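You operate a simulated robot arm through the tools that you are given. There is no shell and no other tool.

You are at the controls of a simulated robot arm. One attempt, no reset.

## Task
Empty the blue vase and refill it with cold water to its ring.
Fine: tip it into the sink; vase back where it stood; tap off. Set down upright: what you pick out.

The check looks at the end state, three seconds after you hand in, the way a careful person would. Anything else that was tipped, shoved, dropped, spilled or broken makes it a failure.

## Robot
A 6-joint arm with a two-finger gripper, fixed in place. Base frame: the origin is at the foot of the arm, x ahead of it, y to its left, z up; the work surface is at about z = 570. Readings come in mm, degrees, newtons and seconds.
Its first joint turns from -166.0 to 166.0 degrees. Payload 2.45 kg.
The tool frame sits at the grasp point between the pads (the TCP): z along the fingers, y along the line on which they close. The tips reach 20 mm beyond it. The gripper opens to 140 mm. The gripper's body begins 168 mm behind the TCP.
Orientation is that of the tool frame in the base frame, as a unit quaternion [x, y, z, w]. With the fingers straight down and closing along the base's y, the tool's x points along the base's -x, its y along +y and its z along -z.

## Interface
- The arm moves only by the tool arm_command. Its argument "rows" is a list of rows, each an object (a shift or turn left out is 0, a gripper value left out holds the last) with "rotation": the turn, a rotation vector about the tool's x, y, z in units of 60 degrees (1.0 is 60 degrees), a list of three; "dp": the shift along the tool's x, y, z in units of 500 mm (1.0 is 500 mm), a list of three; "grip": the opening in per cent of the stroke, from 0 (shut) to 100 (fully open). In form: [{"rotation": [rx, ry, rz], "dp": [tx, ty, tz], "grip": grip}, ...]. A call has 1 to 20 rows; each row is the pose to reach, as a shift and turn from the pose commanded when the call began, along the tool's axes at that moment. A call with a number of a shift or a turn outside -1 to 1 is refused whole. A row lasts 0.2 s, in which the tool goes at most 50 mm and 8.6 degrees; a call with a longer step from one row to the next is refused whole, and so is a gripper value outside its range. A pose out of reach is approached as far as the arm can. The call stops where the force on the tool passes 50 N (or 10 N more than at its start, if that is more) or the arm is blocked; 0.2 s more then pass. Each finger travels about 45 mm/s and halts on what it meets, pressing with about 22 N; the grip force reading is that of the motor and also rises with nothing between the fingers. The clock runs only during rows and for 0.2 s after the last one: add rows that repeat a pose to give the fingers time. It gives the time, the measured TCP pose, the force on the tool (base axes), the opening and the grip force at its end, in the units of the frame above (readings bear some noise), with the torque about the TCP (base axes, N m) and any sound that the robot's microphone picked up.
- Cameras (640 x 400 px; columns grow to the right, rows downward): "scene" is fixed at [45.8, 486.7, 1533.3]; the picture's right is [-0.58, -0.81, 0.00], its down [-0.52, 0.37, -0.77] and it looks along [0.63, -0.45, -0.64] (base axes); focal length 325 px, centre (320, 200). "wrist" rides on the gripper at [78, 11, -209] in the tool frame; the picture's right is [-0.14, 0.99, 0.00], its down [-0.92, -0.13, -0.37] and it looks along [-0.36, -0.05, 0.93] (tool axes); focal length 280 px, centre (320, 200).
- camera(camera): a new picture of that camera. It takes no simulated time.
- pixel_to_xyz(camera, pixels): for up to 12 pixels [column, row] of the newest picture of that camera ("zoom" is the newest enlarged one), the place [x, y, z] in the base frame of the surface seen there, good to about 3 mm, but the place of the scene camera against the robot may be out by one fixed shift of up to 25 mm in any direction. It takes no simulated time.
- enlarge(camera, box): a new picture of the part [left, top, right, bottom] of that camera's present view, enlarged. It takes no simulated time.
- job_done(): hands the job in; it is judged then, once.

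Unless the task says otherwise, let go and move clear before handing in.

The tools are called after "Request:" by a JSON object that holds its "fn" and its "kwargs". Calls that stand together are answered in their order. arm_command: Moves the arm, as the interface text tells. Its arguments: {"type":"object","properties":{"rows":{"type":"array"}},"required":["rows"]} The other tools are called the same way: camera (camera) takes a picture; pixel_to_xyz (camera, pixels) gives the place of the surface under pixels of a picture; enlarge (camera, box) takes an enlarged picture of a part of a camera's view; job_done () hands the job in.

At the start:

```text
t: 0.0
position: [716.8, -61.0, 1052.0]
tool_rot: [0.0, 1.0, 0.001, 0.0]
contact_force: [0.3, 0.2, 0.0]
moment: [-0.01, -0.01, 0.03]
finger_gap: 140.0
finger_force: 0.0
```

scene: 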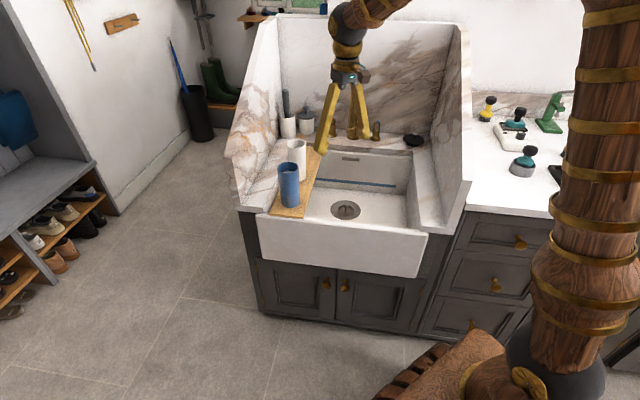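
wrist: 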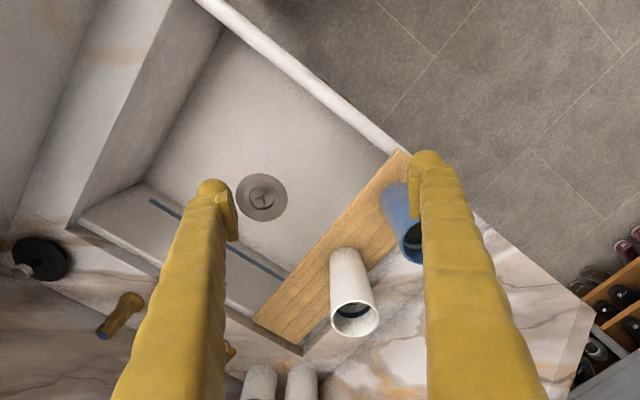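

The scene shows a blue vase near pixel (289,185) and a white one at (297,160) standing on a board by the sink, with tap handles behind at about (340-378,130). I'll take enlarged views before moving anything.

Request:
{"fn": "enlarge", "kwargs": {"camera": "scene", "box": [230, 70, 470, 220]}}

Request:
{"fn": "enlarge", "kwargs": {"camera": "wrist", "box": [300, 140, 540, 290]}}

```text
2.67 times, centred on (350, 145) of scene
```

zoom: 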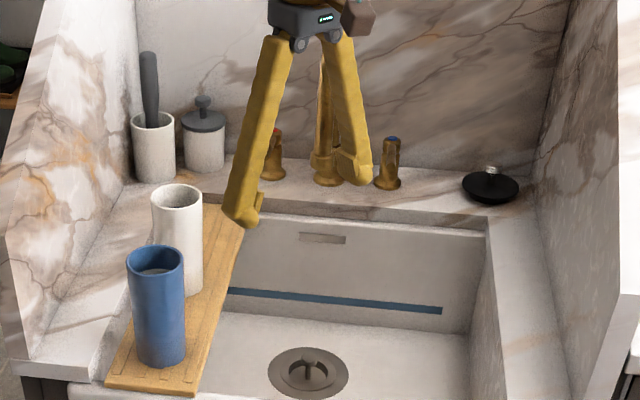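

```text
2.67 times, centred on (420, 215) of wrist
```

zoom: 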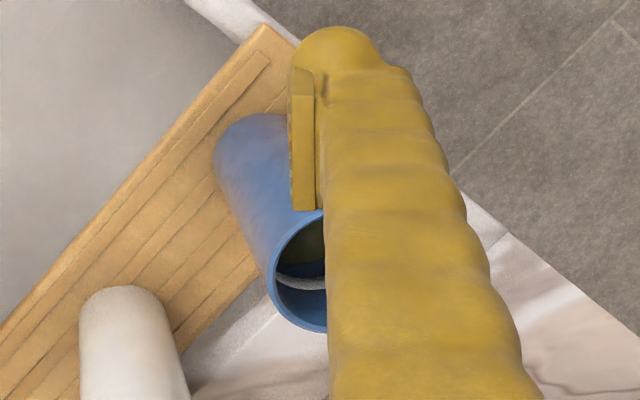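

The enlarged scene shows the left handle with a red mark (zoom 278,132) and the right one with a blue cap (zoom 392,140), while the fingers hide the spout. I'll measure key points in the scene picture first.

Request:
{"fn": "pixel_to_xyz", "kwargs": {"camera": "scene", "pixels": [[289, 165], [289, 200], [278, 168], [299, 168], [289, 172], [297, 142], [376, 122], [375, 138], [332, 124], [345, 210], [300, 205], [272, 212]]}}

Request:
{"fn": "pixel_to_xyz", "kwargs": {"camera": "wrist", "pixels": [[262, 197], [355, 318], [409, 250], [395, 200], [405, 160], [300, 350], [130, 300], [103, 335], [40, 260], [410, 258], [230, 350], [270, 270]]}}

Request:
{"fn": "enlarge", "kwargs": {"camera": "scene", "box": [300, 70, 440, 160]}}

```text
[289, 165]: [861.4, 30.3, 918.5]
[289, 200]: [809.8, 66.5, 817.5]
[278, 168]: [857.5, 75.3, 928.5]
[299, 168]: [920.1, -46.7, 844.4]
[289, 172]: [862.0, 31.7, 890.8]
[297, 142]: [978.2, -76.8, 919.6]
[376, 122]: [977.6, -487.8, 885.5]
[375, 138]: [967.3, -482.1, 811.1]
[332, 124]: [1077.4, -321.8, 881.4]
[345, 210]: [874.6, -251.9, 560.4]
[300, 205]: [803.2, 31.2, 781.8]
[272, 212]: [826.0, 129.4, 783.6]
```

```text
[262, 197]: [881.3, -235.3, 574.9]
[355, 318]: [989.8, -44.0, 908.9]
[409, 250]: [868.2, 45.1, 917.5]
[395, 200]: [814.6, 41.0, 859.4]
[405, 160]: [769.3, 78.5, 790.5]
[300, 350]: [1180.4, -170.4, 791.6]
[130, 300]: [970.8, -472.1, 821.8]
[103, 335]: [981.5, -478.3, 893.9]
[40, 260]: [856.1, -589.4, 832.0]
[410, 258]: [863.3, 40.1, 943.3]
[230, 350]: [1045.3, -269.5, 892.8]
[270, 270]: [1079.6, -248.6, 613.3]
```

```text
4.44 times, centred on (370, 115) of scene
```

zoom: 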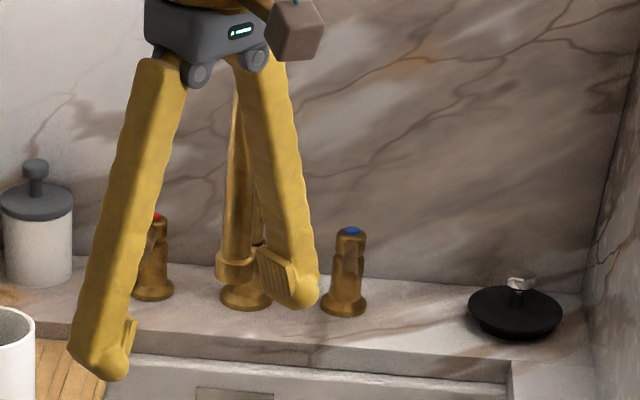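

The wrist readings put the vase rim at about (866, 42, 943), the cold handle at about (975,-475,890) and the drain at (881,-235,575). I'll back the arm off to the right and tilt it so both cameras can see the tap.

Request:
{"fn": "arm_command", "kwargs": {"rows": [{"dp": [0.039, -0.06, -0.0125], "rotation": [0, -0.06, 0]}, {"dp": [0.078, -0.12, -0.025], "rotation": [0, -0.12, 0]}, {"dp": [0.117, -0.18, -0.0375], "rotation": [0, -0.18, 0]}, {"dp": [0.156, -0.24, -0.05], "rotation": [0, -0.24, 0]}, {"dp": [0.195, -0.3, -0.0625], "rotation": [0, -0.3, 0]}, {"dp": [0.234, -0.36, -0.075], "rotation": [0, -0.36, 0]}, {"dp": [0.273, -0.42, -0.0875], "rotation": [0, -0.42, 0]}, {"dp": [0.312, -0.48, -0.1], "rotation": [0, -0.48, 0]}]}}

Request:
{"fn": "camera", "kwargs": {"camera": "scene"}}

Request:
{"fn": "camera", "kwargs": {"camera": "wrist"}}

```text
t: 1.8
position: [560.2, -302.4, 1105.2]
tool_rot: [-0.002, 0.968, 0.0, 0.25]
contact_force: [36.4, 14.3, 3.2]
moment: [-0.28, -0.09, 3.01]
finger_gap: 127.2
finger_force: 0.0
```

```text
taken
```

scene: 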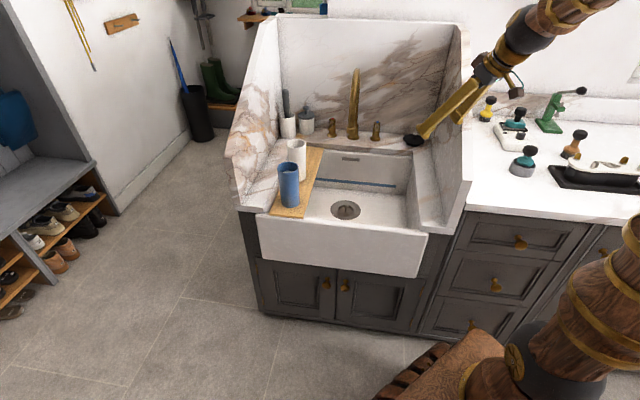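

```text
taken
```

wrist: 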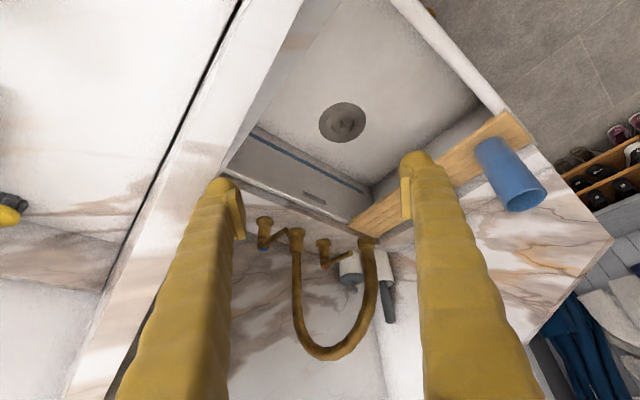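

The reading shows 36 N on the tool and the gap squeezed to 127 mm, so a finger is touching the sink's right marble side wall (scene pixel 455,100). I'm backing off now toward +x and +y.

Request:
{"fn": "arm_command", "kwargs": {"rows": [{"dp": [-0.035, 0.067, 0.019]}, {"dp": [-0.07, 0.133, 0.038]}, {"dp": [-0.105, 0.2, 0.058]}]}}

Request:
{"fn": "camera", "kwargs": {"camera": "scene"}}

Request:
{"fn": "camera", "kwargs": {"camera": "wrist"}}

```text
t: 2.6
position: [618.2, -199.8, 1101.3]
tool_rot: [0.0, 0.969, 0.0, 0.249]
contact_force: [-0.1, 0.4, 0.0]
moment: [-0.02, 0.0, -0.01]
finger_gap: 140.1
finger_force: 0.1
```

```text
taken
```

scene: 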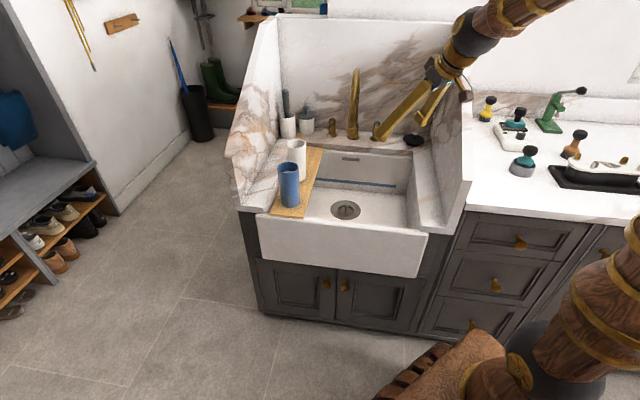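

```text
taken
```

wrist: 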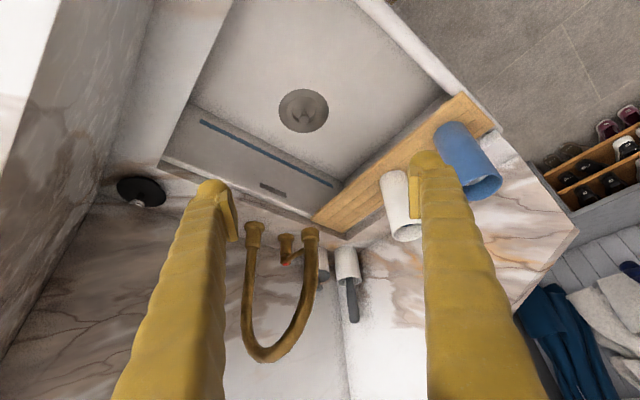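

The force is gone and nothing appears moved; the arched spout is now visible in the wrist picture (pixels 245-318, 225-360). I'll enlarge and measure the tap.

Request:
{"fn": "enlarge", "kwargs": {"camera": "scene", "box": [290, 60, 450, 160]}}

Request:
{"fn": "enlarge", "kwargs": {"camera": "wrist", "box": [200, 180, 360, 280]}}

Request:
{"fn": "pixel_to_xyz", "kwargs": {"camera": "wrist", "pixels": [[254, 232], [250, 300], [265, 352], [305, 300], [310, 240], [286, 240], [302, 108], [143, 190], [60, 100], [483, 190], [400, 230], [345, 250]]}}

Request:
{"fn": "pixel_to_xyz", "kwargs": {"camera": "scene", "pixels": [[353, 72], [352, 95], [348, 110], [352, 135], [375, 125], [376, 136], [332, 122], [332, 134], [412, 140], [440, 150], [455, 60], [345, 205]]}}

```text
4.00 times, centred on (370, 110) of scene
```

zoom: 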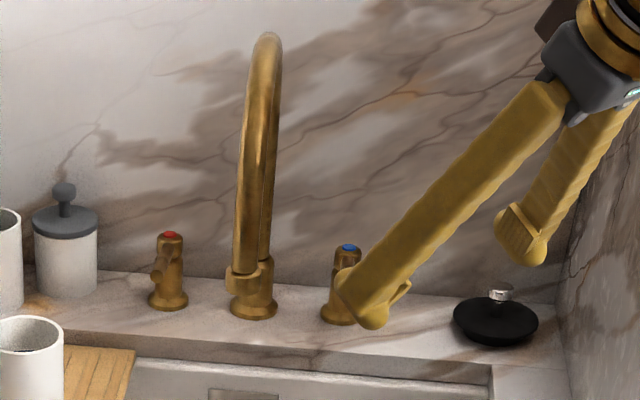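

```text
4.00 times, centred on (280, 230) of wrist
```

zoom: 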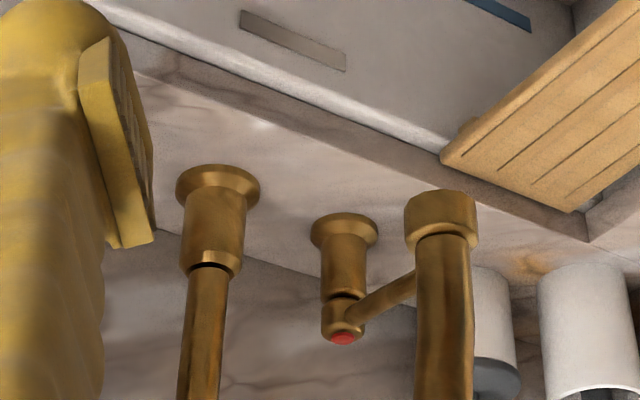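

```text
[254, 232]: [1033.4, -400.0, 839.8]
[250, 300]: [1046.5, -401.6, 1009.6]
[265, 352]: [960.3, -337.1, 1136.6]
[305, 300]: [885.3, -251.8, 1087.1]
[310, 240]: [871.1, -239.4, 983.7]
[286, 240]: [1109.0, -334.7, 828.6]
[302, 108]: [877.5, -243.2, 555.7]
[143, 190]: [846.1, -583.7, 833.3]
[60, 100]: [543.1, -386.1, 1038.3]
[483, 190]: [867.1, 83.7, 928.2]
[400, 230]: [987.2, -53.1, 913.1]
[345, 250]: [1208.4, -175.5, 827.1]
```

```text
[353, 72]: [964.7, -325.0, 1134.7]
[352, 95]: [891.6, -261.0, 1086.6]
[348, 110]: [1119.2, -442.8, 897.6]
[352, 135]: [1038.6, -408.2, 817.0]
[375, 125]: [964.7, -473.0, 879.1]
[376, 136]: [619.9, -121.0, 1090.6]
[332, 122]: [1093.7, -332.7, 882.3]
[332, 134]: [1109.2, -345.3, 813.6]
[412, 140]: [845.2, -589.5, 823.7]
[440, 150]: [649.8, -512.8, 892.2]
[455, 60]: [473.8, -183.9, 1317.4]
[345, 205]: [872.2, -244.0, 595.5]
```

The wrist readings put the spout base at (1033,-400), its outlet at about (871,-239,975) over the drain at (877,-243), and the cold handle at about (970,-473,885), so the sink frame is turned about 45 degrees. Next I'll go above the blue vase to look inside it.

Request:
{"fn": "arm_command", "kwargs": {"rows": [{"dp": [-0.053, 0.046, 0.024], "rotation": [0, 0.053, 0]}, {"dp": [-0.106, 0.093, 0.048], "rotation": [0, 0.107, 0]}, {"dp": [-0.158, 0.139, 0.072], "rotation": [0, 0.16, 0]}, {"dp": [-0.211, 0.186, 0.096], "rotation": [0, 0.213, 0]}, {"dp": [-0.264, 0.232, 0.12], "rotation": [0, 0.267, 0]}, {"dp": [-0.317, 0.279, 0.144], "rotation": [0, 0.32, 0]}, {"dp": [-0.369, 0.325, 0.168], "rotation": [0, 0.373, 0]}, {"dp": [-0.422, 0.372, 0.192], "rotation": [0, 0.427, 0]}, {"dp": [-0.475, 0.418, 0.216], "rotation": [0, 0.48, 0]}]}}

Request:
{"fn": "camera", "kwargs": {"camera": "wrist"}}

Request:
{"fn": "camera", "kwargs": {"camera": "scene"}}

```text
t: 4.6
position: [881.4, 10.3, 1123.7]
tool_rot: [0.0, 1.0, 0.0, 0.0]
contact_force: [-0.2, 0.6, 0.3]
moment: [0.03, -0.05, -0.01]
finger_gap: 139.9
finger_force: 0.1
```

```text
taken
```

wrist: 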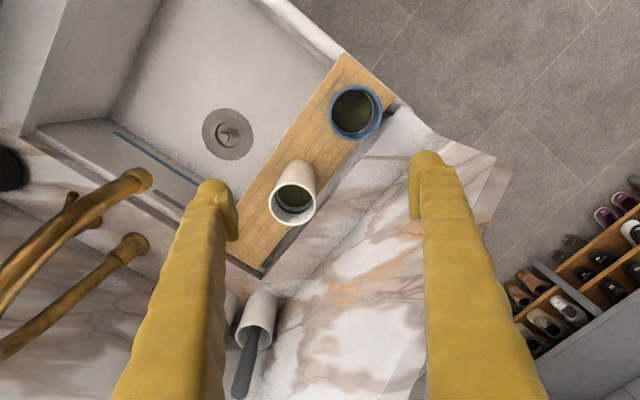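

```text
taken
```

scene: 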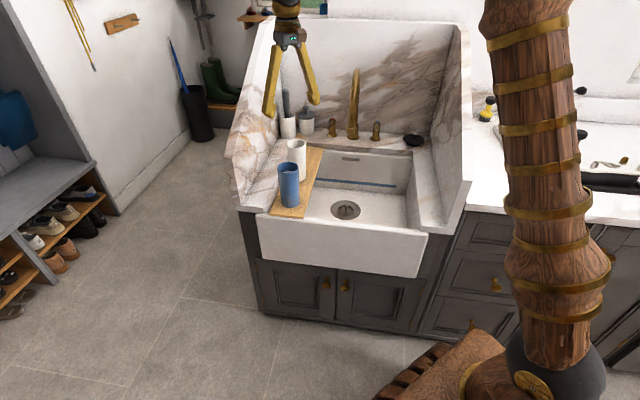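

The wrist picture looks straight into the blue vase at (356,112), which holds dark liquid, and into the white one at (293,200), which also has something in it. I'll enlarge both, and the tap, and take measurements.

Request:
{"fn": "enlarge", "kwargs": {"camera": "wrist", "box": [308, 72, 404, 132]}}

Request:
{"fn": "enlarge", "kwargs": {"camera": "wrist", "box": [250, 150, 346, 240]}}

Request:
{"fn": "pixel_to_xyz", "kwargs": {"camera": "wrist", "pixels": [[355, 87], [330, 113], [382, 112], [357, 138], [355, 112], [293, 205], [293, 227], [343, 55], [394, 98], [262, 275], [226, 255], [228, 132]]}}

Request:
{"fn": "enlarge", "kwargs": {"camera": "scene", "box": [300, 60, 440, 150]}}

```text
6.67 times, centred on (356, 102) of wrist
```

zoom: 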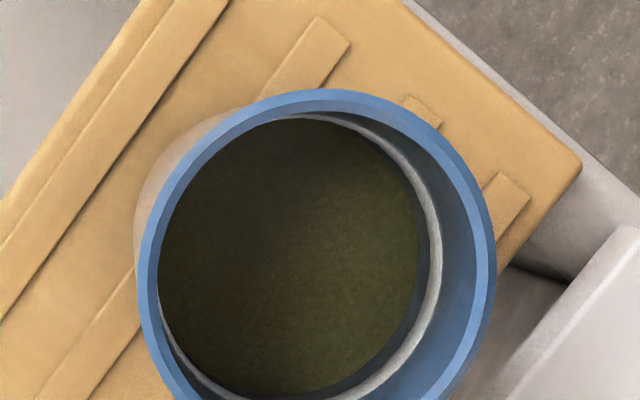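

```text
4.44 times, centred on (298, 195) of wrist
```

zoom: 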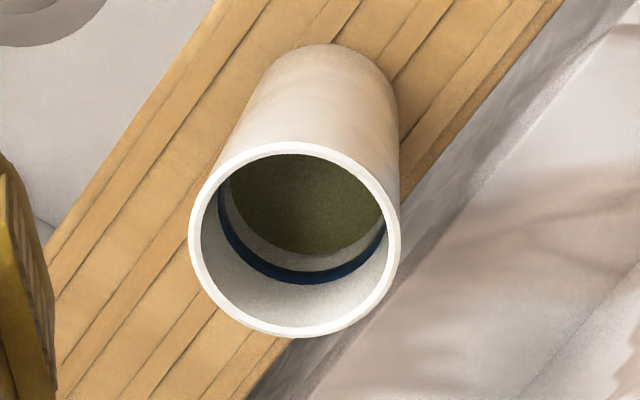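

```text
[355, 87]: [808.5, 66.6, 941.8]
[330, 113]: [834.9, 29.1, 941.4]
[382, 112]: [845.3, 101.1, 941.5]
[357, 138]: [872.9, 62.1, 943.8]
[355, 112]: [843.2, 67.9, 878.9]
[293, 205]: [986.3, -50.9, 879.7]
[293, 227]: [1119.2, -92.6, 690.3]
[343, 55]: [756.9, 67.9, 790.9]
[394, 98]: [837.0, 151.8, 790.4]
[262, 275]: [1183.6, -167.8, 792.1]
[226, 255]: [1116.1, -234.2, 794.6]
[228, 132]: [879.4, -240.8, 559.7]
```

```text
4.44 times, centred on (370, 105) of scene
```

zoom: 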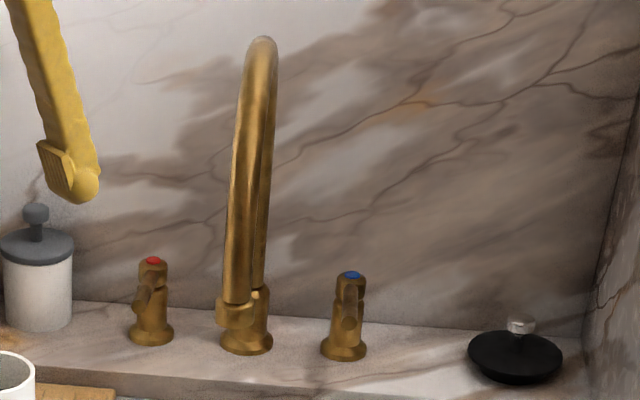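

Inside the blue vase I see dark water at z≈879 with a pale ring just above it (zoom 430,250), the rim is at z≈942, and its centre is near (841,65). The cold lever (zoom 350,315) seems to point to the front, so I'll measure the ring, the left wall and the handles.

Request:
{"fn": "enlarge", "kwargs": {"camera": "wrist", "box": [316, 82, 396, 142]}}

Request:
{"fn": "pixel_to_xyz", "kwargs": {"camera": "wrist", "pixels": [[373, 106], [371, 118], [366, 126], [430, 115], [480, 150], [505, 165], [360, 200], [380, 250], [330, 330], [395, 330], [160, 170], [40, 100]]}}

Request:
{"fn": "pixel_to_xyz", "kwargs": {"camera": "scene", "pixels": [[377, 130], [377, 122], [376, 136], [333, 124], [331, 128], [250, 80], [240, 160], [270, 120], [462, 40], [455, 170], [447, 225], [338, 252]]}}

```text
6.67 times, centred on (356, 112) of wrist
```

zoom: 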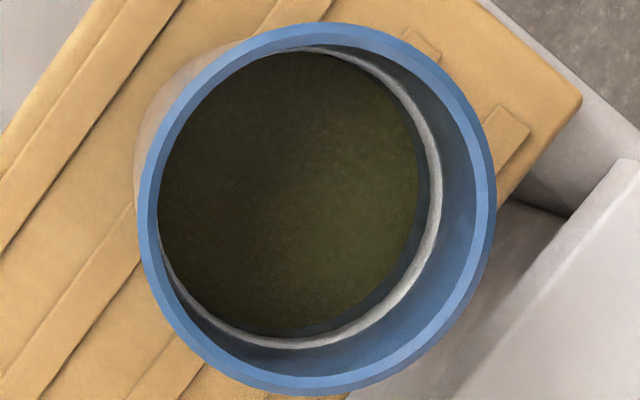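

```text
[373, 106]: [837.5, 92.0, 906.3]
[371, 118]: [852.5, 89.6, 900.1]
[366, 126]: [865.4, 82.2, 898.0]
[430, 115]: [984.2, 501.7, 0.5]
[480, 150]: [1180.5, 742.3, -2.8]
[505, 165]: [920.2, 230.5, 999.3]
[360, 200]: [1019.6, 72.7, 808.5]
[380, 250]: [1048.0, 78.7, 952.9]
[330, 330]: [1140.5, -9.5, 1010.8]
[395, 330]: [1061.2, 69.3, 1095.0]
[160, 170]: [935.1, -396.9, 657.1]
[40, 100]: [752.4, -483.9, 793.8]
```

```text
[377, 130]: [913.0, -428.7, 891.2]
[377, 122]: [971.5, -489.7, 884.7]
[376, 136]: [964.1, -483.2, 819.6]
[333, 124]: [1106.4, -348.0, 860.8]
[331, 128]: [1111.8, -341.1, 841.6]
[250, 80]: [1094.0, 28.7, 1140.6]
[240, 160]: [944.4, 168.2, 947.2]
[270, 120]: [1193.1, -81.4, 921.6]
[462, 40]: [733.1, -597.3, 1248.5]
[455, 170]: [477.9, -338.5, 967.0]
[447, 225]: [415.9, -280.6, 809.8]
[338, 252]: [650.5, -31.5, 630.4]
```

The ring sits at z≈900 (42 mm below the rim), and the cold lever tip is at about (913,-429,891), so the closed lever points straight to the front. The side walls are at u≈100 and u≈798 in the 45-degree sink frame, so I'll move to look at the cold handle between the fingers.

Request:
{"fn": "arm_command", "kwargs": {"rows": [{"dp": [0.026, -0.0753, 0.0082], "rotation": [0.0163, -0.0517, 0.0634]}, {"dp": [0.052, -0.1507, 0.0164], "rotation": [0.0326, -0.1033, 0.1269]}, {"dp": [0.078, -0.226, 0.0247], "rotation": [0.0489, -0.155, 0.1903]}, {"dp": [0.104, -0.3013, 0.0329], "rotation": [0.0652, -0.2067, 0.2538]}, {"dp": [0.13, -0.3767, 0.0411], "rotation": [0.0814, -0.2583, 0.3172]}, {"dp": [0.156, -0.452, 0.0493], "rotation": [0.0977, -0.31, 0.3807]}, {"dp": [0.182, -0.5273, 0.0576], "rotation": [0.114, -0.3617, 0.4441]}, {"dp": [0.208, -0.6027, 0.0658], "rotation": [0.1303, -0.4133, 0.5076]}, {"dp": [0.234, -0.678, 0.074], "rotation": [0.1466, -0.465, 0.571]}]}}

Request:
{"fn": "camera", "kwargs": {"camera": "wrist"}}

```text
t: 6.6
position: [764.3, -332.9, 1084.5]
tool_rot: [0.292, 0.923, -0.075, 0.238]
contact_force: [-0.3, -0.1, 0.0]
moment: [-0.01, 0.0, 0.01]
finger_gap: 140.0
finger_force: 0.2
```

```text
taken
```

wrist: 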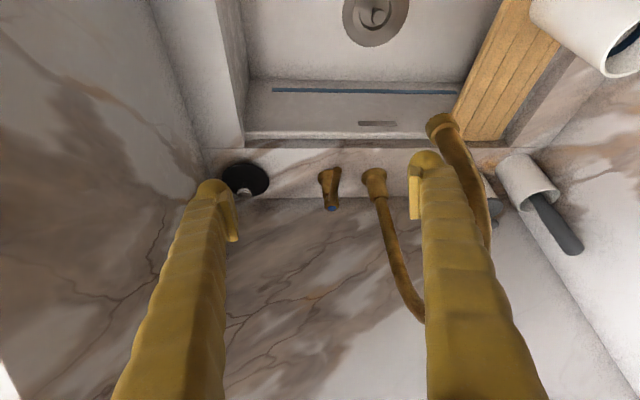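

The cold handle shows at (330,188) in the wrist picture, with its blue end at (331,209). I'll enlarge it and measure the lever.

Request:
{"fn": "enlarge", "kwargs": {"camera": "wrist", "box": [280, 150, 400, 225]}}

Request:
{"fn": "pixel_to_xyz", "kwargs": {"camera": "wrist", "pixels": [[330, 172], [331, 180], [331, 188], [331, 196], [331, 208], [323, 185], [338, 185], [337, 172], [374, 180], [441, 122], [436, 118], [447, 130]]}}

```text
5.33 times, centred on (340, 188) of wrist
```

zoom: 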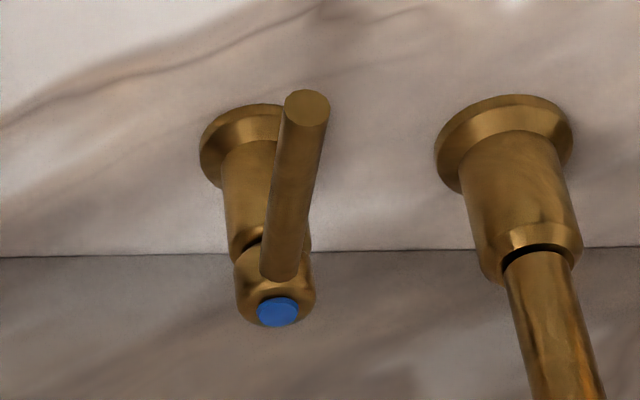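

```text
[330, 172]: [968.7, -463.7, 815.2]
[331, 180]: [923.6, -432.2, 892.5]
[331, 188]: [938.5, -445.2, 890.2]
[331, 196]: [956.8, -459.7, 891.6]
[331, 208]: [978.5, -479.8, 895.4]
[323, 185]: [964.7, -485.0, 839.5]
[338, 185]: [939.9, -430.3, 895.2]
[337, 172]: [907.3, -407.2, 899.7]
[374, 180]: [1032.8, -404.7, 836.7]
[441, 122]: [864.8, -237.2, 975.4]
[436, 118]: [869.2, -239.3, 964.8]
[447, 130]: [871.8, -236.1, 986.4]
```

The enlarged view shows the cold lever as a rod from the handle axis near (977,-479) to its tip at (907,-407), at z≈890, pointing straight forward. I'll half-close the gripper and hover it astride that lever.

Request:
{"fn": "arm_command", "kwargs": {"rows": [{"dp": [-0.0146, 0.0014, 0.059], "rotation": [-0.0157, -0.031, -0.023], "grip": 32}, {"dp": [-0.0292, 0.0029, 0.1179], "rotation": [-0.0315, -0.062, -0.046], "grip": 32}, {"dp": [-0.0439, 0.0043, 0.1769], "rotation": [-0.0472, -0.093, -0.069], "grip": 32}, {"dp": [-0.0585, 0.0057, 0.2359], "rotation": [-0.0629, -0.1239, -0.0919], "grip": 32}, {"dp": [-0.0731, 0.0072, 0.2948], "rotation": [-0.0787, -0.1549, -0.1149], "grip": 32}, {"dp": [-0.0877, 0.0086, 0.3538], "rotation": [-0.0944, -0.1859, -0.1379], "grip": 32}, {"dp": [-0.0877, 0.0086, 0.3538], "rotation": [-0.0944, -0.1859, -0.1379], "grip": 32}]}}

Request:
{"fn": "camera", "kwargs": {"camera": "wrist"}}

Request:
{"fn": "camera", "kwargs": {"camera": "scene"}}

```text
t: 8.2
position: [869.5, -399.4, 948.7]
tool_rot: [0.204, 0.917, -0.074, 0.334]
contact_force: [-0.2, 0.1, -1.4]
moment: [0.04, 0.04, 0.0]
finger_gap: 44.8
finger_force: 0.0
```

```text
taken
```

wrist: 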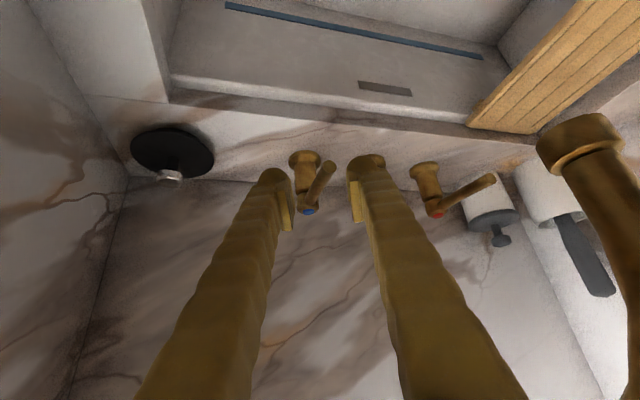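

```text
taken
```

scene: 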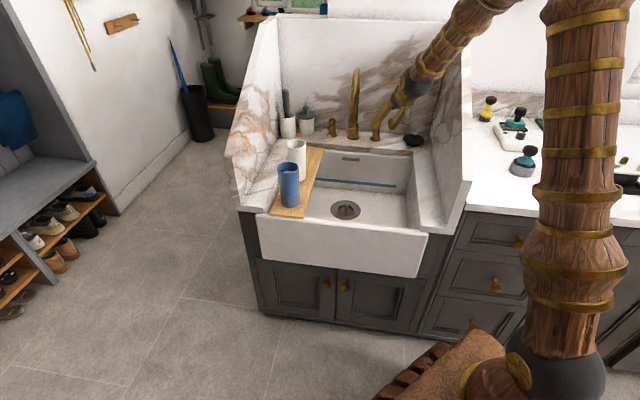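

The lever lies between the fingers in the wrist picture, running from the blue end at (310,210) to its tip at (331,163). I'll check its exact points before going down over it.

Request:
{"fn": "pixel_to_xyz", "kwargs": {"camera": "wrist", "pixels": [[331, 164], [328, 170], [322, 182], [316, 195], [309, 211], [276, 172], [366, 158]]}}

Request:
{"fn": "enlarge", "kwargs": {"camera": "wrist", "box": [250, 140, 400, 230]}}

```text
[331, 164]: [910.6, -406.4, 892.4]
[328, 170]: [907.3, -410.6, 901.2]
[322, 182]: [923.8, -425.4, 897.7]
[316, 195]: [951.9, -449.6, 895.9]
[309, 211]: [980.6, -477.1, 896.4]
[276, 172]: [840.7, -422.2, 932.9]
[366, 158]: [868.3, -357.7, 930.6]
```

```text
4.27 times, centred on (325, 185) of wrist
```

zoom: 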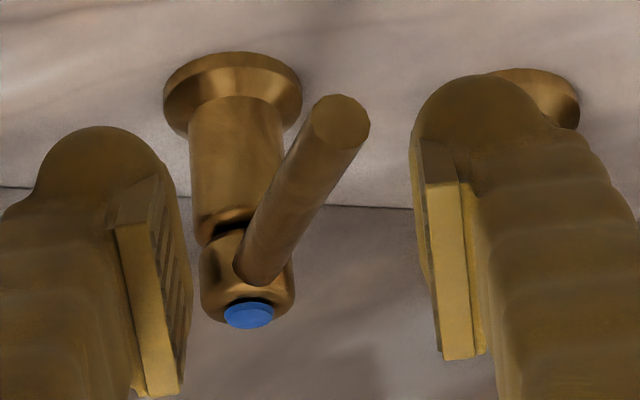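

The lever's centre line is at z≈892 and it is centred between the pads, so I'll go down 90 mm along the fingers to straddle it.

Request:
{"fn": "arm_command", "kwargs": {"rows": [{"dp": [0, 0, 0.045], "grip": 32}, {"dp": [0, 0, 0.09], "grip": 32}, {"dp": [0, 0, 0.135], "grip": 32}, {"dp": [0, 0, 0.18], "grip": 32}]}}

Request:
{"fn": "camera", "kwargs": {"camera": "wrist"}}

Request:
{"fn": "camera", "kwargs": {"camera": "scene"}}

```text
t: 9.2
position: [920.5, -425.1, 881.9]
tool_rot: [0.204, 0.917, -0.076, 0.334]
contact_force: [-0.7, -0.2, 1.0]
moment: [-0.01, 0.02, 0.02]
finger_gap: 44.7
finger_force: 0.1
```

```text
taken
```

wrist: 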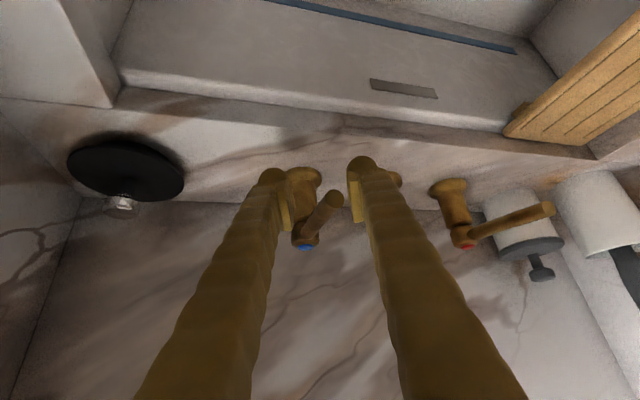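

```text
taken
```

scene: 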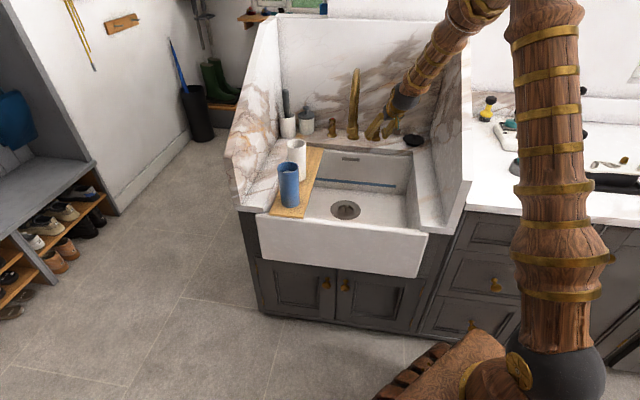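

The fingers now straddle the lever (tip at 336,200 in the wrist picture). I'll push it outward to the right in small steps and watch the force and the tap.

Request:
{"fn": "arm_command", "kwargs": {"rows": [{"dp": [0.0026, -0.0094, -0.0022]}, {"dp": [0.0052, -0.0188, -0.0044]}, {"dp": [0.0079, -0.0282, -0.0066]}, {"dp": [0.0105, -0.0376, -0.0088]}, {"dp": [0.0131, -0.047, -0.011]}, {"dp": [0.0157, -0.0564, -0.0132]}]}}

Request:
{"fn": "camera", "kwargs": {"camera": "wrist"}}

Request:
{"fn": "enlarge", "kwargs": {"camera": "scene", "box": [290, 60, 450, 220]}}

```text
t: 10.6
position: [898.3, -445.2, 881.8]
tool_rot: [0.204, 0.918, -0.074, 0.333]
contact_force: [0.1, 0.5, 0.6]
moment: [-0.02, -0.01, 0.01]
finger_gap: 44.8
finger_force: 0.1
```

```text
taken
```

wrist: 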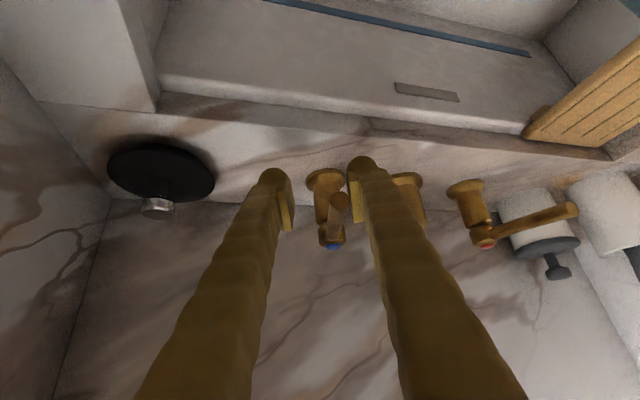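

```text
2.50 times, centred on (370, 140) of scene
```

zoom: 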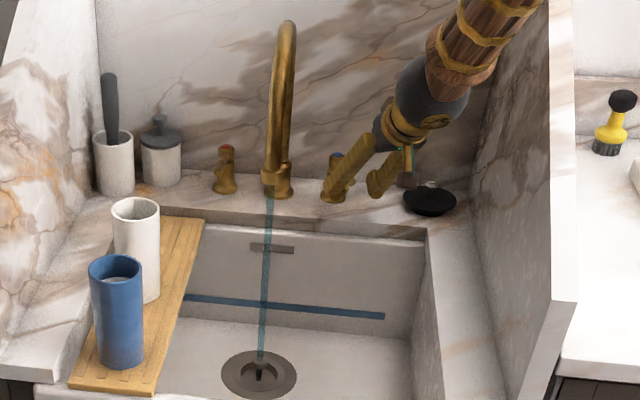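

A thin blue stream now runs from the spout to the drain (zoom 265,200 to 262,360), so pushing right opens the cold tap, and this low flow suits filling. I'll free the fingers from the lever and back out.

Request:
{"fn": "arm_command", "kwargs": {"rows": [{"dp": [0, 0.014, 0]}, {"dp": [0, 0.028, 0]}, {"dp": [0, 0.028, -0.05]}, {"dp": [0, 0.028, -0.1]}, {"dp": [0, 0.028, -0.15]}, {"dp": [0, 0.028, -0.2]}, {"dp": [0, 0.028, -0.26]}]}}

Request:
{"fn": "camera", "kwargs": {"camera": "wrist"}}

Request:
{"fn": "enlarge", "kwargs": {"camera": "scene", "box": [290, 60, 450, 220]}}

```text
t: 12.2
position: [825.1, -395.4, 980.8]
tool_rot: [0.203, 0.918, -0.074, 0.333]
contact_force: [-0.2, -0.1, 0.2]
moment: [0.01, -0.03, 0.0]
finger_gap: 44.9
finger_force: 0.0
```

```text
taken
```

wrist: 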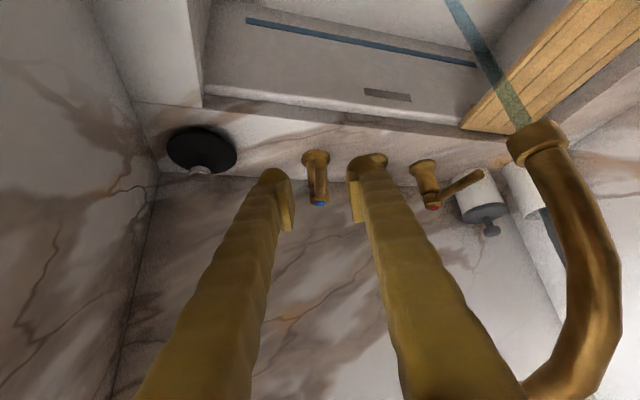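

```text
2.50 times, centred on (370, 140) of scene
```

zoom: 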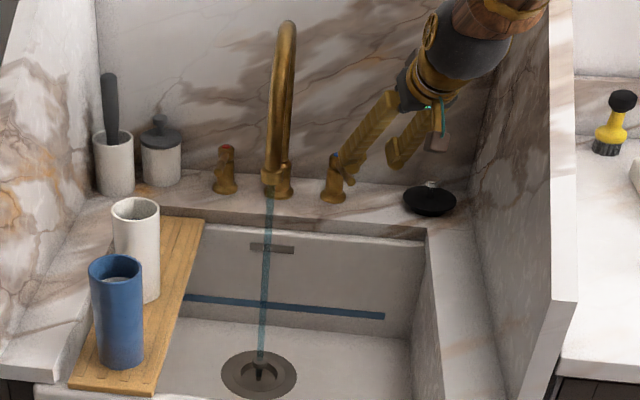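

The stream keeps running steadily and the fingers are clear of the lever. Now I'll move to open space in front of the sink to set up the wrist for grasping the vase.

Request:
{"fn": "arm_command", "kwargs": {"rows": [{"dp": [0.034, 0.0438, -0.0673], "rotation": [-0.0352, -0.0103, -0.0384]}, {"dp": [0.068, 0.0876, -0.1345], "rotation": [-0.0704, -0.0205, -0.0768]}, {"dp": [0.102, 0.1314, -0.2018], "rotation": [-0.1056, -0.0308, -0.1152]}, {"dp": [0.136, 0.1752, -0.269], "rotation": [-0.1408, -0.041, -0.1537]}, {"dp": [0.17, 0.219, -0.3363], "rotation": [-0.1759, -0.0513, -0.1921]}, {"dp": [0.204, 0.2628, -0.4035], "rotation": [-0.2111, -0.0615, -0.2305]}, {"dp": [0.238, 0.3066, -0.4708], "rotation": [-0.2463, -0.0718, -0.2689]}, {"dp": [0.272, 0.3504, -0.538], "rotation": [-0.2815, -0.082, -0.3073]}]}}

Request:
{"fn": "camera", "kwargs": {"camera": "scene"}}

```text
t: 14.0
position: [656.0, -122.4, 1098.1]
tool_rot: [-0.001, 0.924, 0.0, 0.383]
contact_force: [-1.1, 0.9, -0.7]
moment: [0.03, -0.02, 0.02]
finger_gap: 44.9
finger_force: 0.1
```

```text
taken
```

scene: 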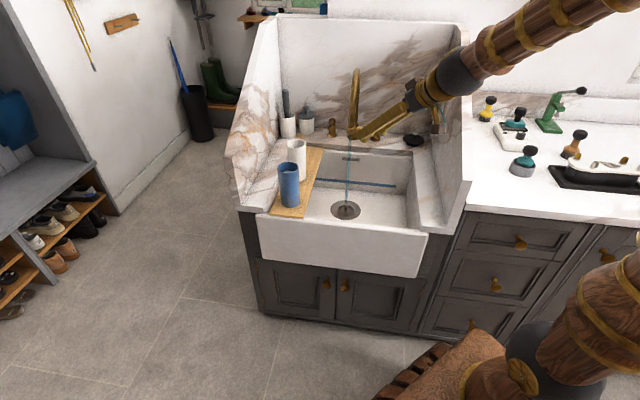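

Orientation reads as planned with nothing touched. I'll try rolling the wrist about the tool axis so the camera ends on top, 60 degrees at a time.

Request:
{"fn": "arm_command", "kwargs": {"rows": [{"rotation": [0, 0, 0.125]}, {"rotation": [0, 0, 0.25]}, {"rotation": [0, 0, 0.375]}, {"rotation": [0, 0, 0.5]}, {"rotation": [0, 0, 0.625]}, {"rotation": [0, 0, 0.75]}, {"rotation": [0, 0, 0.875]}, {"rotation": [0, 0, 1.0]}]}}

Request:
{"fn": "arm_command", "kwargs": {"rows": [{"rotation": [0, 0, 0.125]}, {"rotation": [0, 0, 0.25]}, {"rotation": [0, 0, 0.375]}, {"rotation": [0, 0, 0.5]}, {"rotation": [0, 0, 0.625]}, {"rotation": [0, 0, 0.75]}, {"rotation": [0, 0, 0.875]}, {"rotation": [0, 0, 1.0]}]}}

```text
t: 15.8
position: [653.3, -121.0, 1100.7]
tool_rot: [0.463, 0.8, 0.191, 0.331]
contact_force: [0.8, 0.4, 0.1]
moment: [0.0, 0.01, -0.04]
finger_gap: 45.1
finger_force: 0.2
```

```text
t: 17.6
position: [652.1, -120.5, 1099.1]
tool_rot: [0.801, 0.461, 0.331, 0.19]
contact_force: [-0.5, 0.4, 0.5]
moment: [-0.03, 0.02, 0.01]
finger_gap: 44.6
finger_force: 0.0
```

The wrist has rolled 120 degrees so far with no trouble. I'll finish the last 60 degrees and open the gripper to 110 mm.

Request:
{"fn": "arm_command", "kwargs": {"rows": [{"rotation": [0, 0, 0.125], "grip": 80}, {"rotation": [0, 0, 0.25], "grip": 80}, {"rotation": [0, 0, 0.375], "grip": 80}, {"rotation": [0, 0, 0.5], "grip": 80}, {"rotation": [0, 0, 0.625], "grip": 80}, {"rotation": [0, 0, 0.75], "grip": 80}, {"rotation": [0, 0, 0.875], "grip": 80}, {"rotation": [0, 0, 1.0], "grip": 80}]}}

Request:
{"fn": "camera", "kwargs": {"camera": "wrist"}}

Request:
{"fn": "camera", "kwargs": {"camera": "scene"}}

```text
t: 19.4
position: [653.0, -120.4, 1100.9]
tool_rot: [0.924, -0.001, 0.383, 0.0]
contact_force: [-0.9, 0.0, 0.1]
moment: [0.02, 0.04, 0.03]
finger_gap: 111.8
finger_force: 0.1
```

```text
taken
```

wrist: 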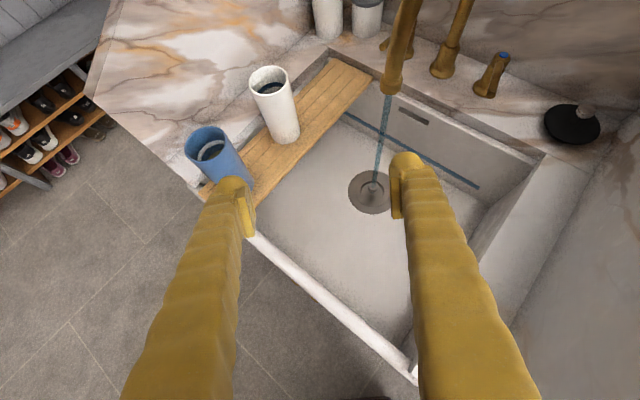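

```text
taken
```

scene: 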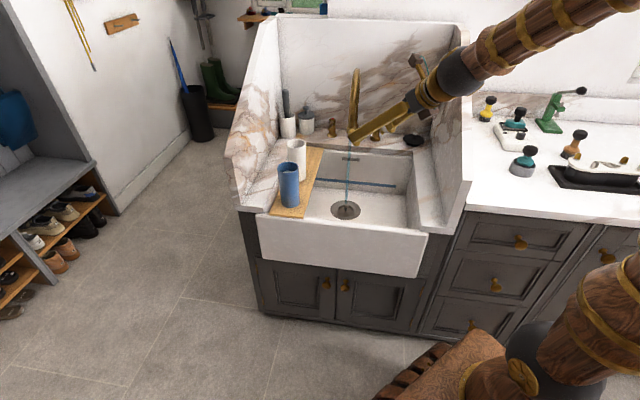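

The roll worked and the wrist camera now gives an upright view with the vase at (215,145), the stream at (380,130) and the drain at (370,190). I'll measure the vase precisely.

Request:
{"fn": "pixel_to_xyz", "kwargs": {"camera": "wrist", "pixels": [[206, 128], [187, 150], [224, 138], [206, 162], [222, 175], [240, 165], [252, 180], [262, 204], [392, 90], [371, 190], [492, 80], [485, 95]]}}

Request:
{"fn": "enlarge", "kwargs": {"camera": "wrist", "box": [170, 110, 290, 210]}}

Request:
{"fn": "enlarge", "kwargs": {"camera": "wrist", "box": [340, 0, 560, 140]}}

```text
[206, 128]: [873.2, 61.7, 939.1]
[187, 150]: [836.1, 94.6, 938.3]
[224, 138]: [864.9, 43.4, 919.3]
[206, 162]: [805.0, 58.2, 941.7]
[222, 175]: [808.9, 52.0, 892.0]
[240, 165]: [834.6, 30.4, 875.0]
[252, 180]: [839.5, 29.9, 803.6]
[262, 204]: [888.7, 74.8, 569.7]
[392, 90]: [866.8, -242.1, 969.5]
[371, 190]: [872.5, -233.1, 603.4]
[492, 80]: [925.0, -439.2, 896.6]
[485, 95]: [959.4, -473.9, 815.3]
```

```text
4.00 times, centred on (230, 160) of wrist
```

zoom: 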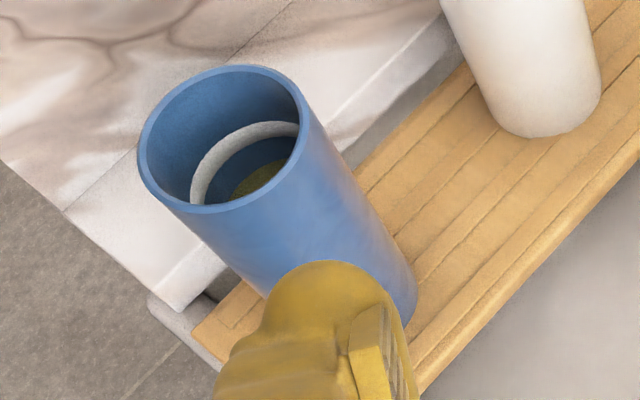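

```text
2.86 times, centred on (450, 70) of wrist
```

zoom: 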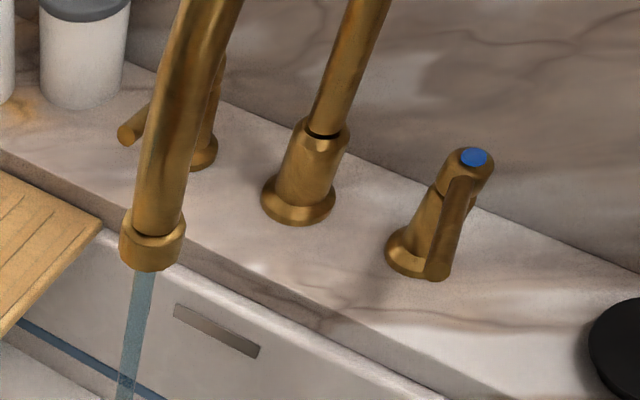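

The vase centre works out at about (840,65) with radius about 36 mm, the ring band is near z≈901, and the stream falls at about (868,-240). I'll move to the pre-grasp point 150 mm back along the approach line.

Request:
{"fn": "arm_command", "kwargs": {"rows": [{"dp": [-0.0106, -0.062, 0.0488], "grip": 80}, {"dp": [-0.0212, -0.124, 0.0976], "grip": 80}, {"dp": [-0.0318, -0.186, 0.1464], "grip": 80}, {"dp": [-0.0424, -0.248, 0.1952], "grip": 80}, {"dp": [-0.053, -0.31, 0.244], "grip": 80}, {"dp": [-0.0636, -0.372, 0.2928], "grip": 80}, {"dp": [-0.0636, -0.372, 0.2928], "grip": 80}]}}

Request:
{"fn": "camera", "kwargs": {"camera": "wrist"}}

```text
t: 21.0
position: [736.7, 35.6, 984.6]
tool_rot: [0.927, 0.01, 0.373, -0.026]
contact_force: [0.1, 0.1, 0.2]
moment: [-0.05, 0.0, 0.01]
finger_gap: 111.9
finger_force: 0.1
out of reach, approached as far as the arm can: row 4, 5, 6
```

```text
taken
```

wrist: 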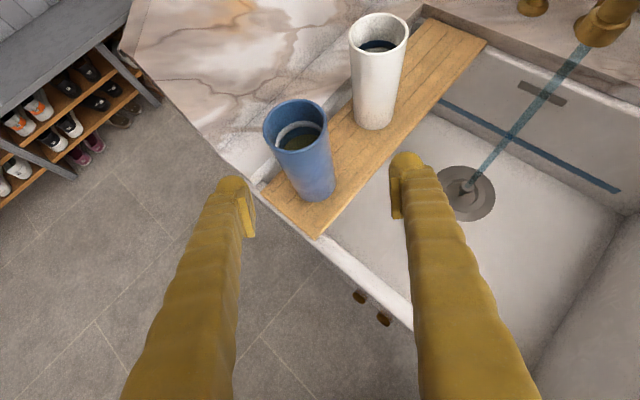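

The readings say the last rows were out of reach: a wrist joint limit holds the tool at y≈36 with this yaw. I'll turn the tool about 15 degrees to the left, away from that limit, and re-read the pose.

Request:
{"fn": "arm_command", "kwargs": {"rows": [{"rotation": [0.0442, 0, -0.0442], "grip": 80}, {"rotation": [0.0884, 0, -0.0884], "grip": 80}, {"rotation": [0.1326, 0, -0.1326], "grip": 80}, {"rotation": [0.1768, 0, -0.1768], "grip": 80}, {"rotation": [0.1768, 0, -0.1768], "grip": 80}]}}

Request:
{"fn": "camera", "kwargs": {"camera": "wrist"}}

```text
t: 22.2
position: [731.9, 66.0, 973.0]
tool_rot: [0.916, 0.121, 0.379, -0.051]
contact_force: [0.1, -0.3, 0.1]
moment: [-0.01, 0.01, -0.01]
finger_gap: 112.2
finger_force: 0.1
out of reach, approached as far as the arm can: row 1
```

```text
taken
```

wrist: 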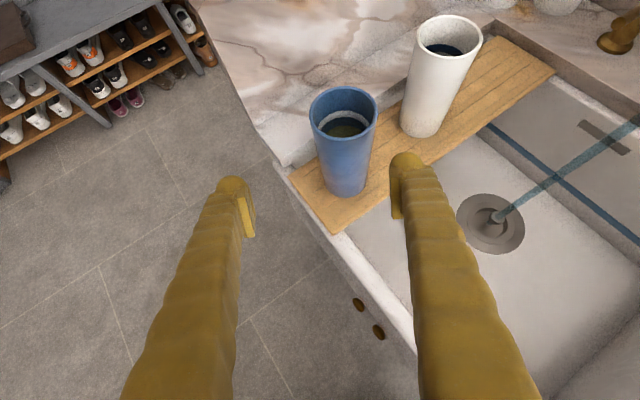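

The tool now reads (732,66,973) with the planned 15-degree yaw, and the vase sits between the fingers at (345,140). I'll line up with its axis and advance the first 95 mm along the approach.

Request:
{"fn": "arm_command", "kwargs": {"rows": [{"dp": [-0.004, 0.0556, -0.004], "grip": 80}, {"dp": [-0.004, 0.0556, 0.046], "grip": 80}, {"dp": [-0.004, 0.0556, 0.096], "grip": 80}, {"dp": [-0.004, 0.0556, 0.146], "grip": 80}, {"dp": [-0.004, 0.0556, 0.186], "grip": 80}]}}

Request:
{"fn": "camera", "kwargs": {"camera": "wrist"}}

Request:
{"fn": "camera", "kwargs": {"camera": "scene"}}

```text
t: 23.4
position: [804.2, 54.0, 906.6]
tool_rot: [0.916, 0.12, 0.379, -0.049]
contact_force: [0.7, -1.0, 0.5]
moment: [-0.01, -0.03, -0.03]
finger_gap: 111.8
finger_force: 0.2
```

```text
taken
```

wrist: 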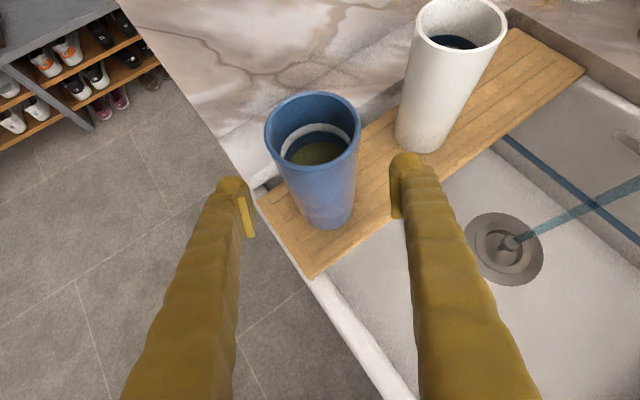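

```text
taken
```

scene: 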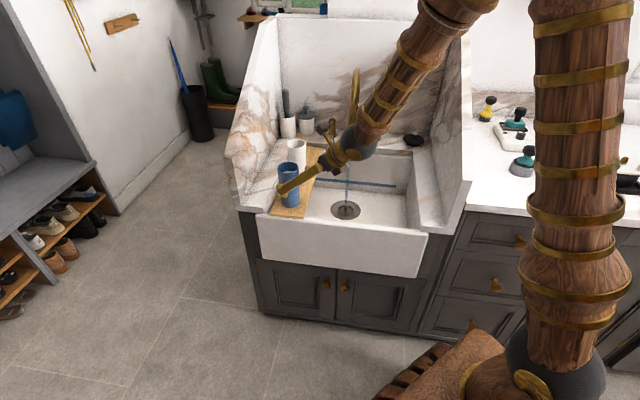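

The vase is centred between the fingers (rim 266-360, finger tips at 230 and 405). I'll measure its rim again from this close view before the final advance.

Request:
{"fn": "pixel_to_xyz", "kwargs": {"camera": "wrist", "pixels": [[312, 93], [267, 132], [359, 132], [312, 170], [290, 190], [345, 185], [305, 222], [345, 215], [315, 155], [310, 126], [284, 150], [340, 130]]}}

Request:
{"fn": "enlarge", "kwargs": {"camera": "wrist", "box": [230, 80, 410, 240]}}

```text
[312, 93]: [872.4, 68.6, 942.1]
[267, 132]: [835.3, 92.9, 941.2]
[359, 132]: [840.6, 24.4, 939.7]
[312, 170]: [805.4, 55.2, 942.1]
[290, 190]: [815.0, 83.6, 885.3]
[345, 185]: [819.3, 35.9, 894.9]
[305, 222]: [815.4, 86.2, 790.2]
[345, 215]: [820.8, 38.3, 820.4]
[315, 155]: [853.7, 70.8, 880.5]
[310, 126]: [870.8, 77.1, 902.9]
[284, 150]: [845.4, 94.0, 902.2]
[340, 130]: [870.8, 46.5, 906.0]
```

```text
2.50 times, centred on (320, 160) of wrist
```

zoom: 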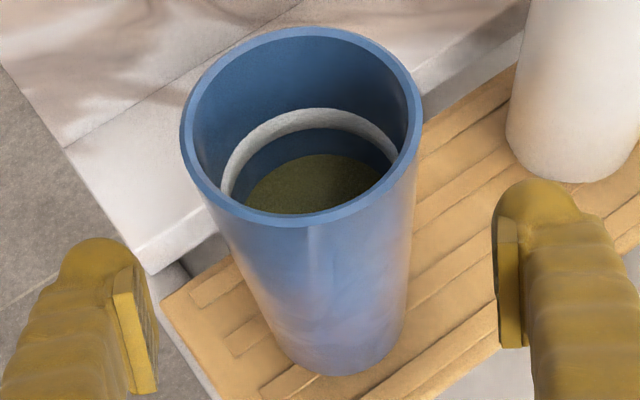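

Fitting the rim gives a vase centre of about (840,62.5), and the fingers clear it by about 20 mm each side. I'll make the final 54 mm advance, still open.

Request:
{"fn": "arm_command", "kwargs": {"rows": [{"dp": [-0.0002, 0.0012, 0.027], "grip": 80}, {"dp": [-0.0004, 0.0024, 0.054], "grip": 80}, {"dp": [-0.0006, 0.0036, 0.082], "grip": 80}, {"dp": [-0.0008, 0.0048, 0.109], "grip": 80}]}}

Request:
{"fn": "camera", "kwargs": {"camera": "wrist"}}

Request:
{"fn": "enlarge", "kwargs": {"camera": "scene", "box": [240, 120, 360, 220]}}

```text
t: 24.4
position: [841.1, 63.6, 867.9]
tool_rot: [0.916, 0.121, 0.38, -0.05]
contact_force: [-0.1, -0.3, 0.4]
moment: [0.02, -0.06, -0.01]
finger_gap: 111.8
finger_force: 0.1
```

```text
taken
```

wrist: 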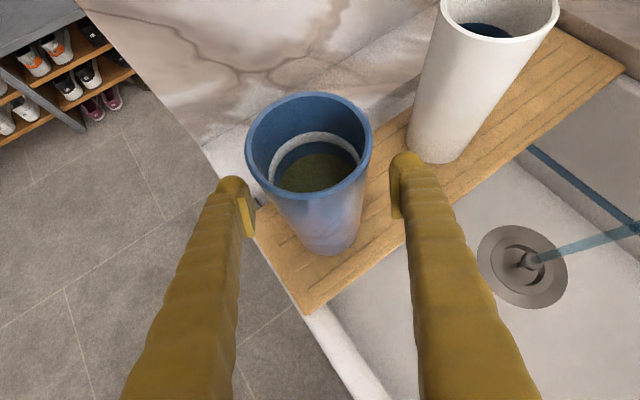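

```text
4.00 times, centred on (300, 170) of scene
```

zoom: 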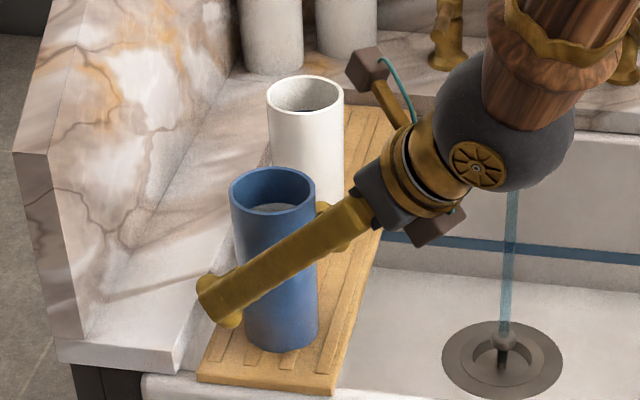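

At (841,64,868) the vase body lies midway between the pads (body centre about col 320, pads at 250 and 393). I'll close the gripper on it now.

Request:
{"fn": "arm_command", "kwargs": {"rows": [{"grip": 65}, {"grip": 55}, {"grip": 45}, {"grip": 35}, {"grip": 30}, {"grip": 30}]}}

Request:
{"fn": "camera", "kwargs": {"camera": "wrist"}}

```text
t: 25.8
position: [840.9, 62.8, 869.4]
tool_rot: [0.916, 0.121, 0.379, -0.051]
contact_force: [-0.3, -2.5, 4.1]
moment: [0.02, 0.0, 0.0]
finger_gap: 70.1
finger_force: 22.0
```

```text
taken
```

wrist: 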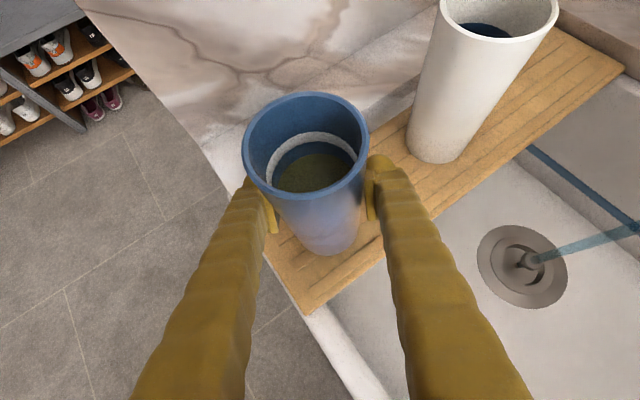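

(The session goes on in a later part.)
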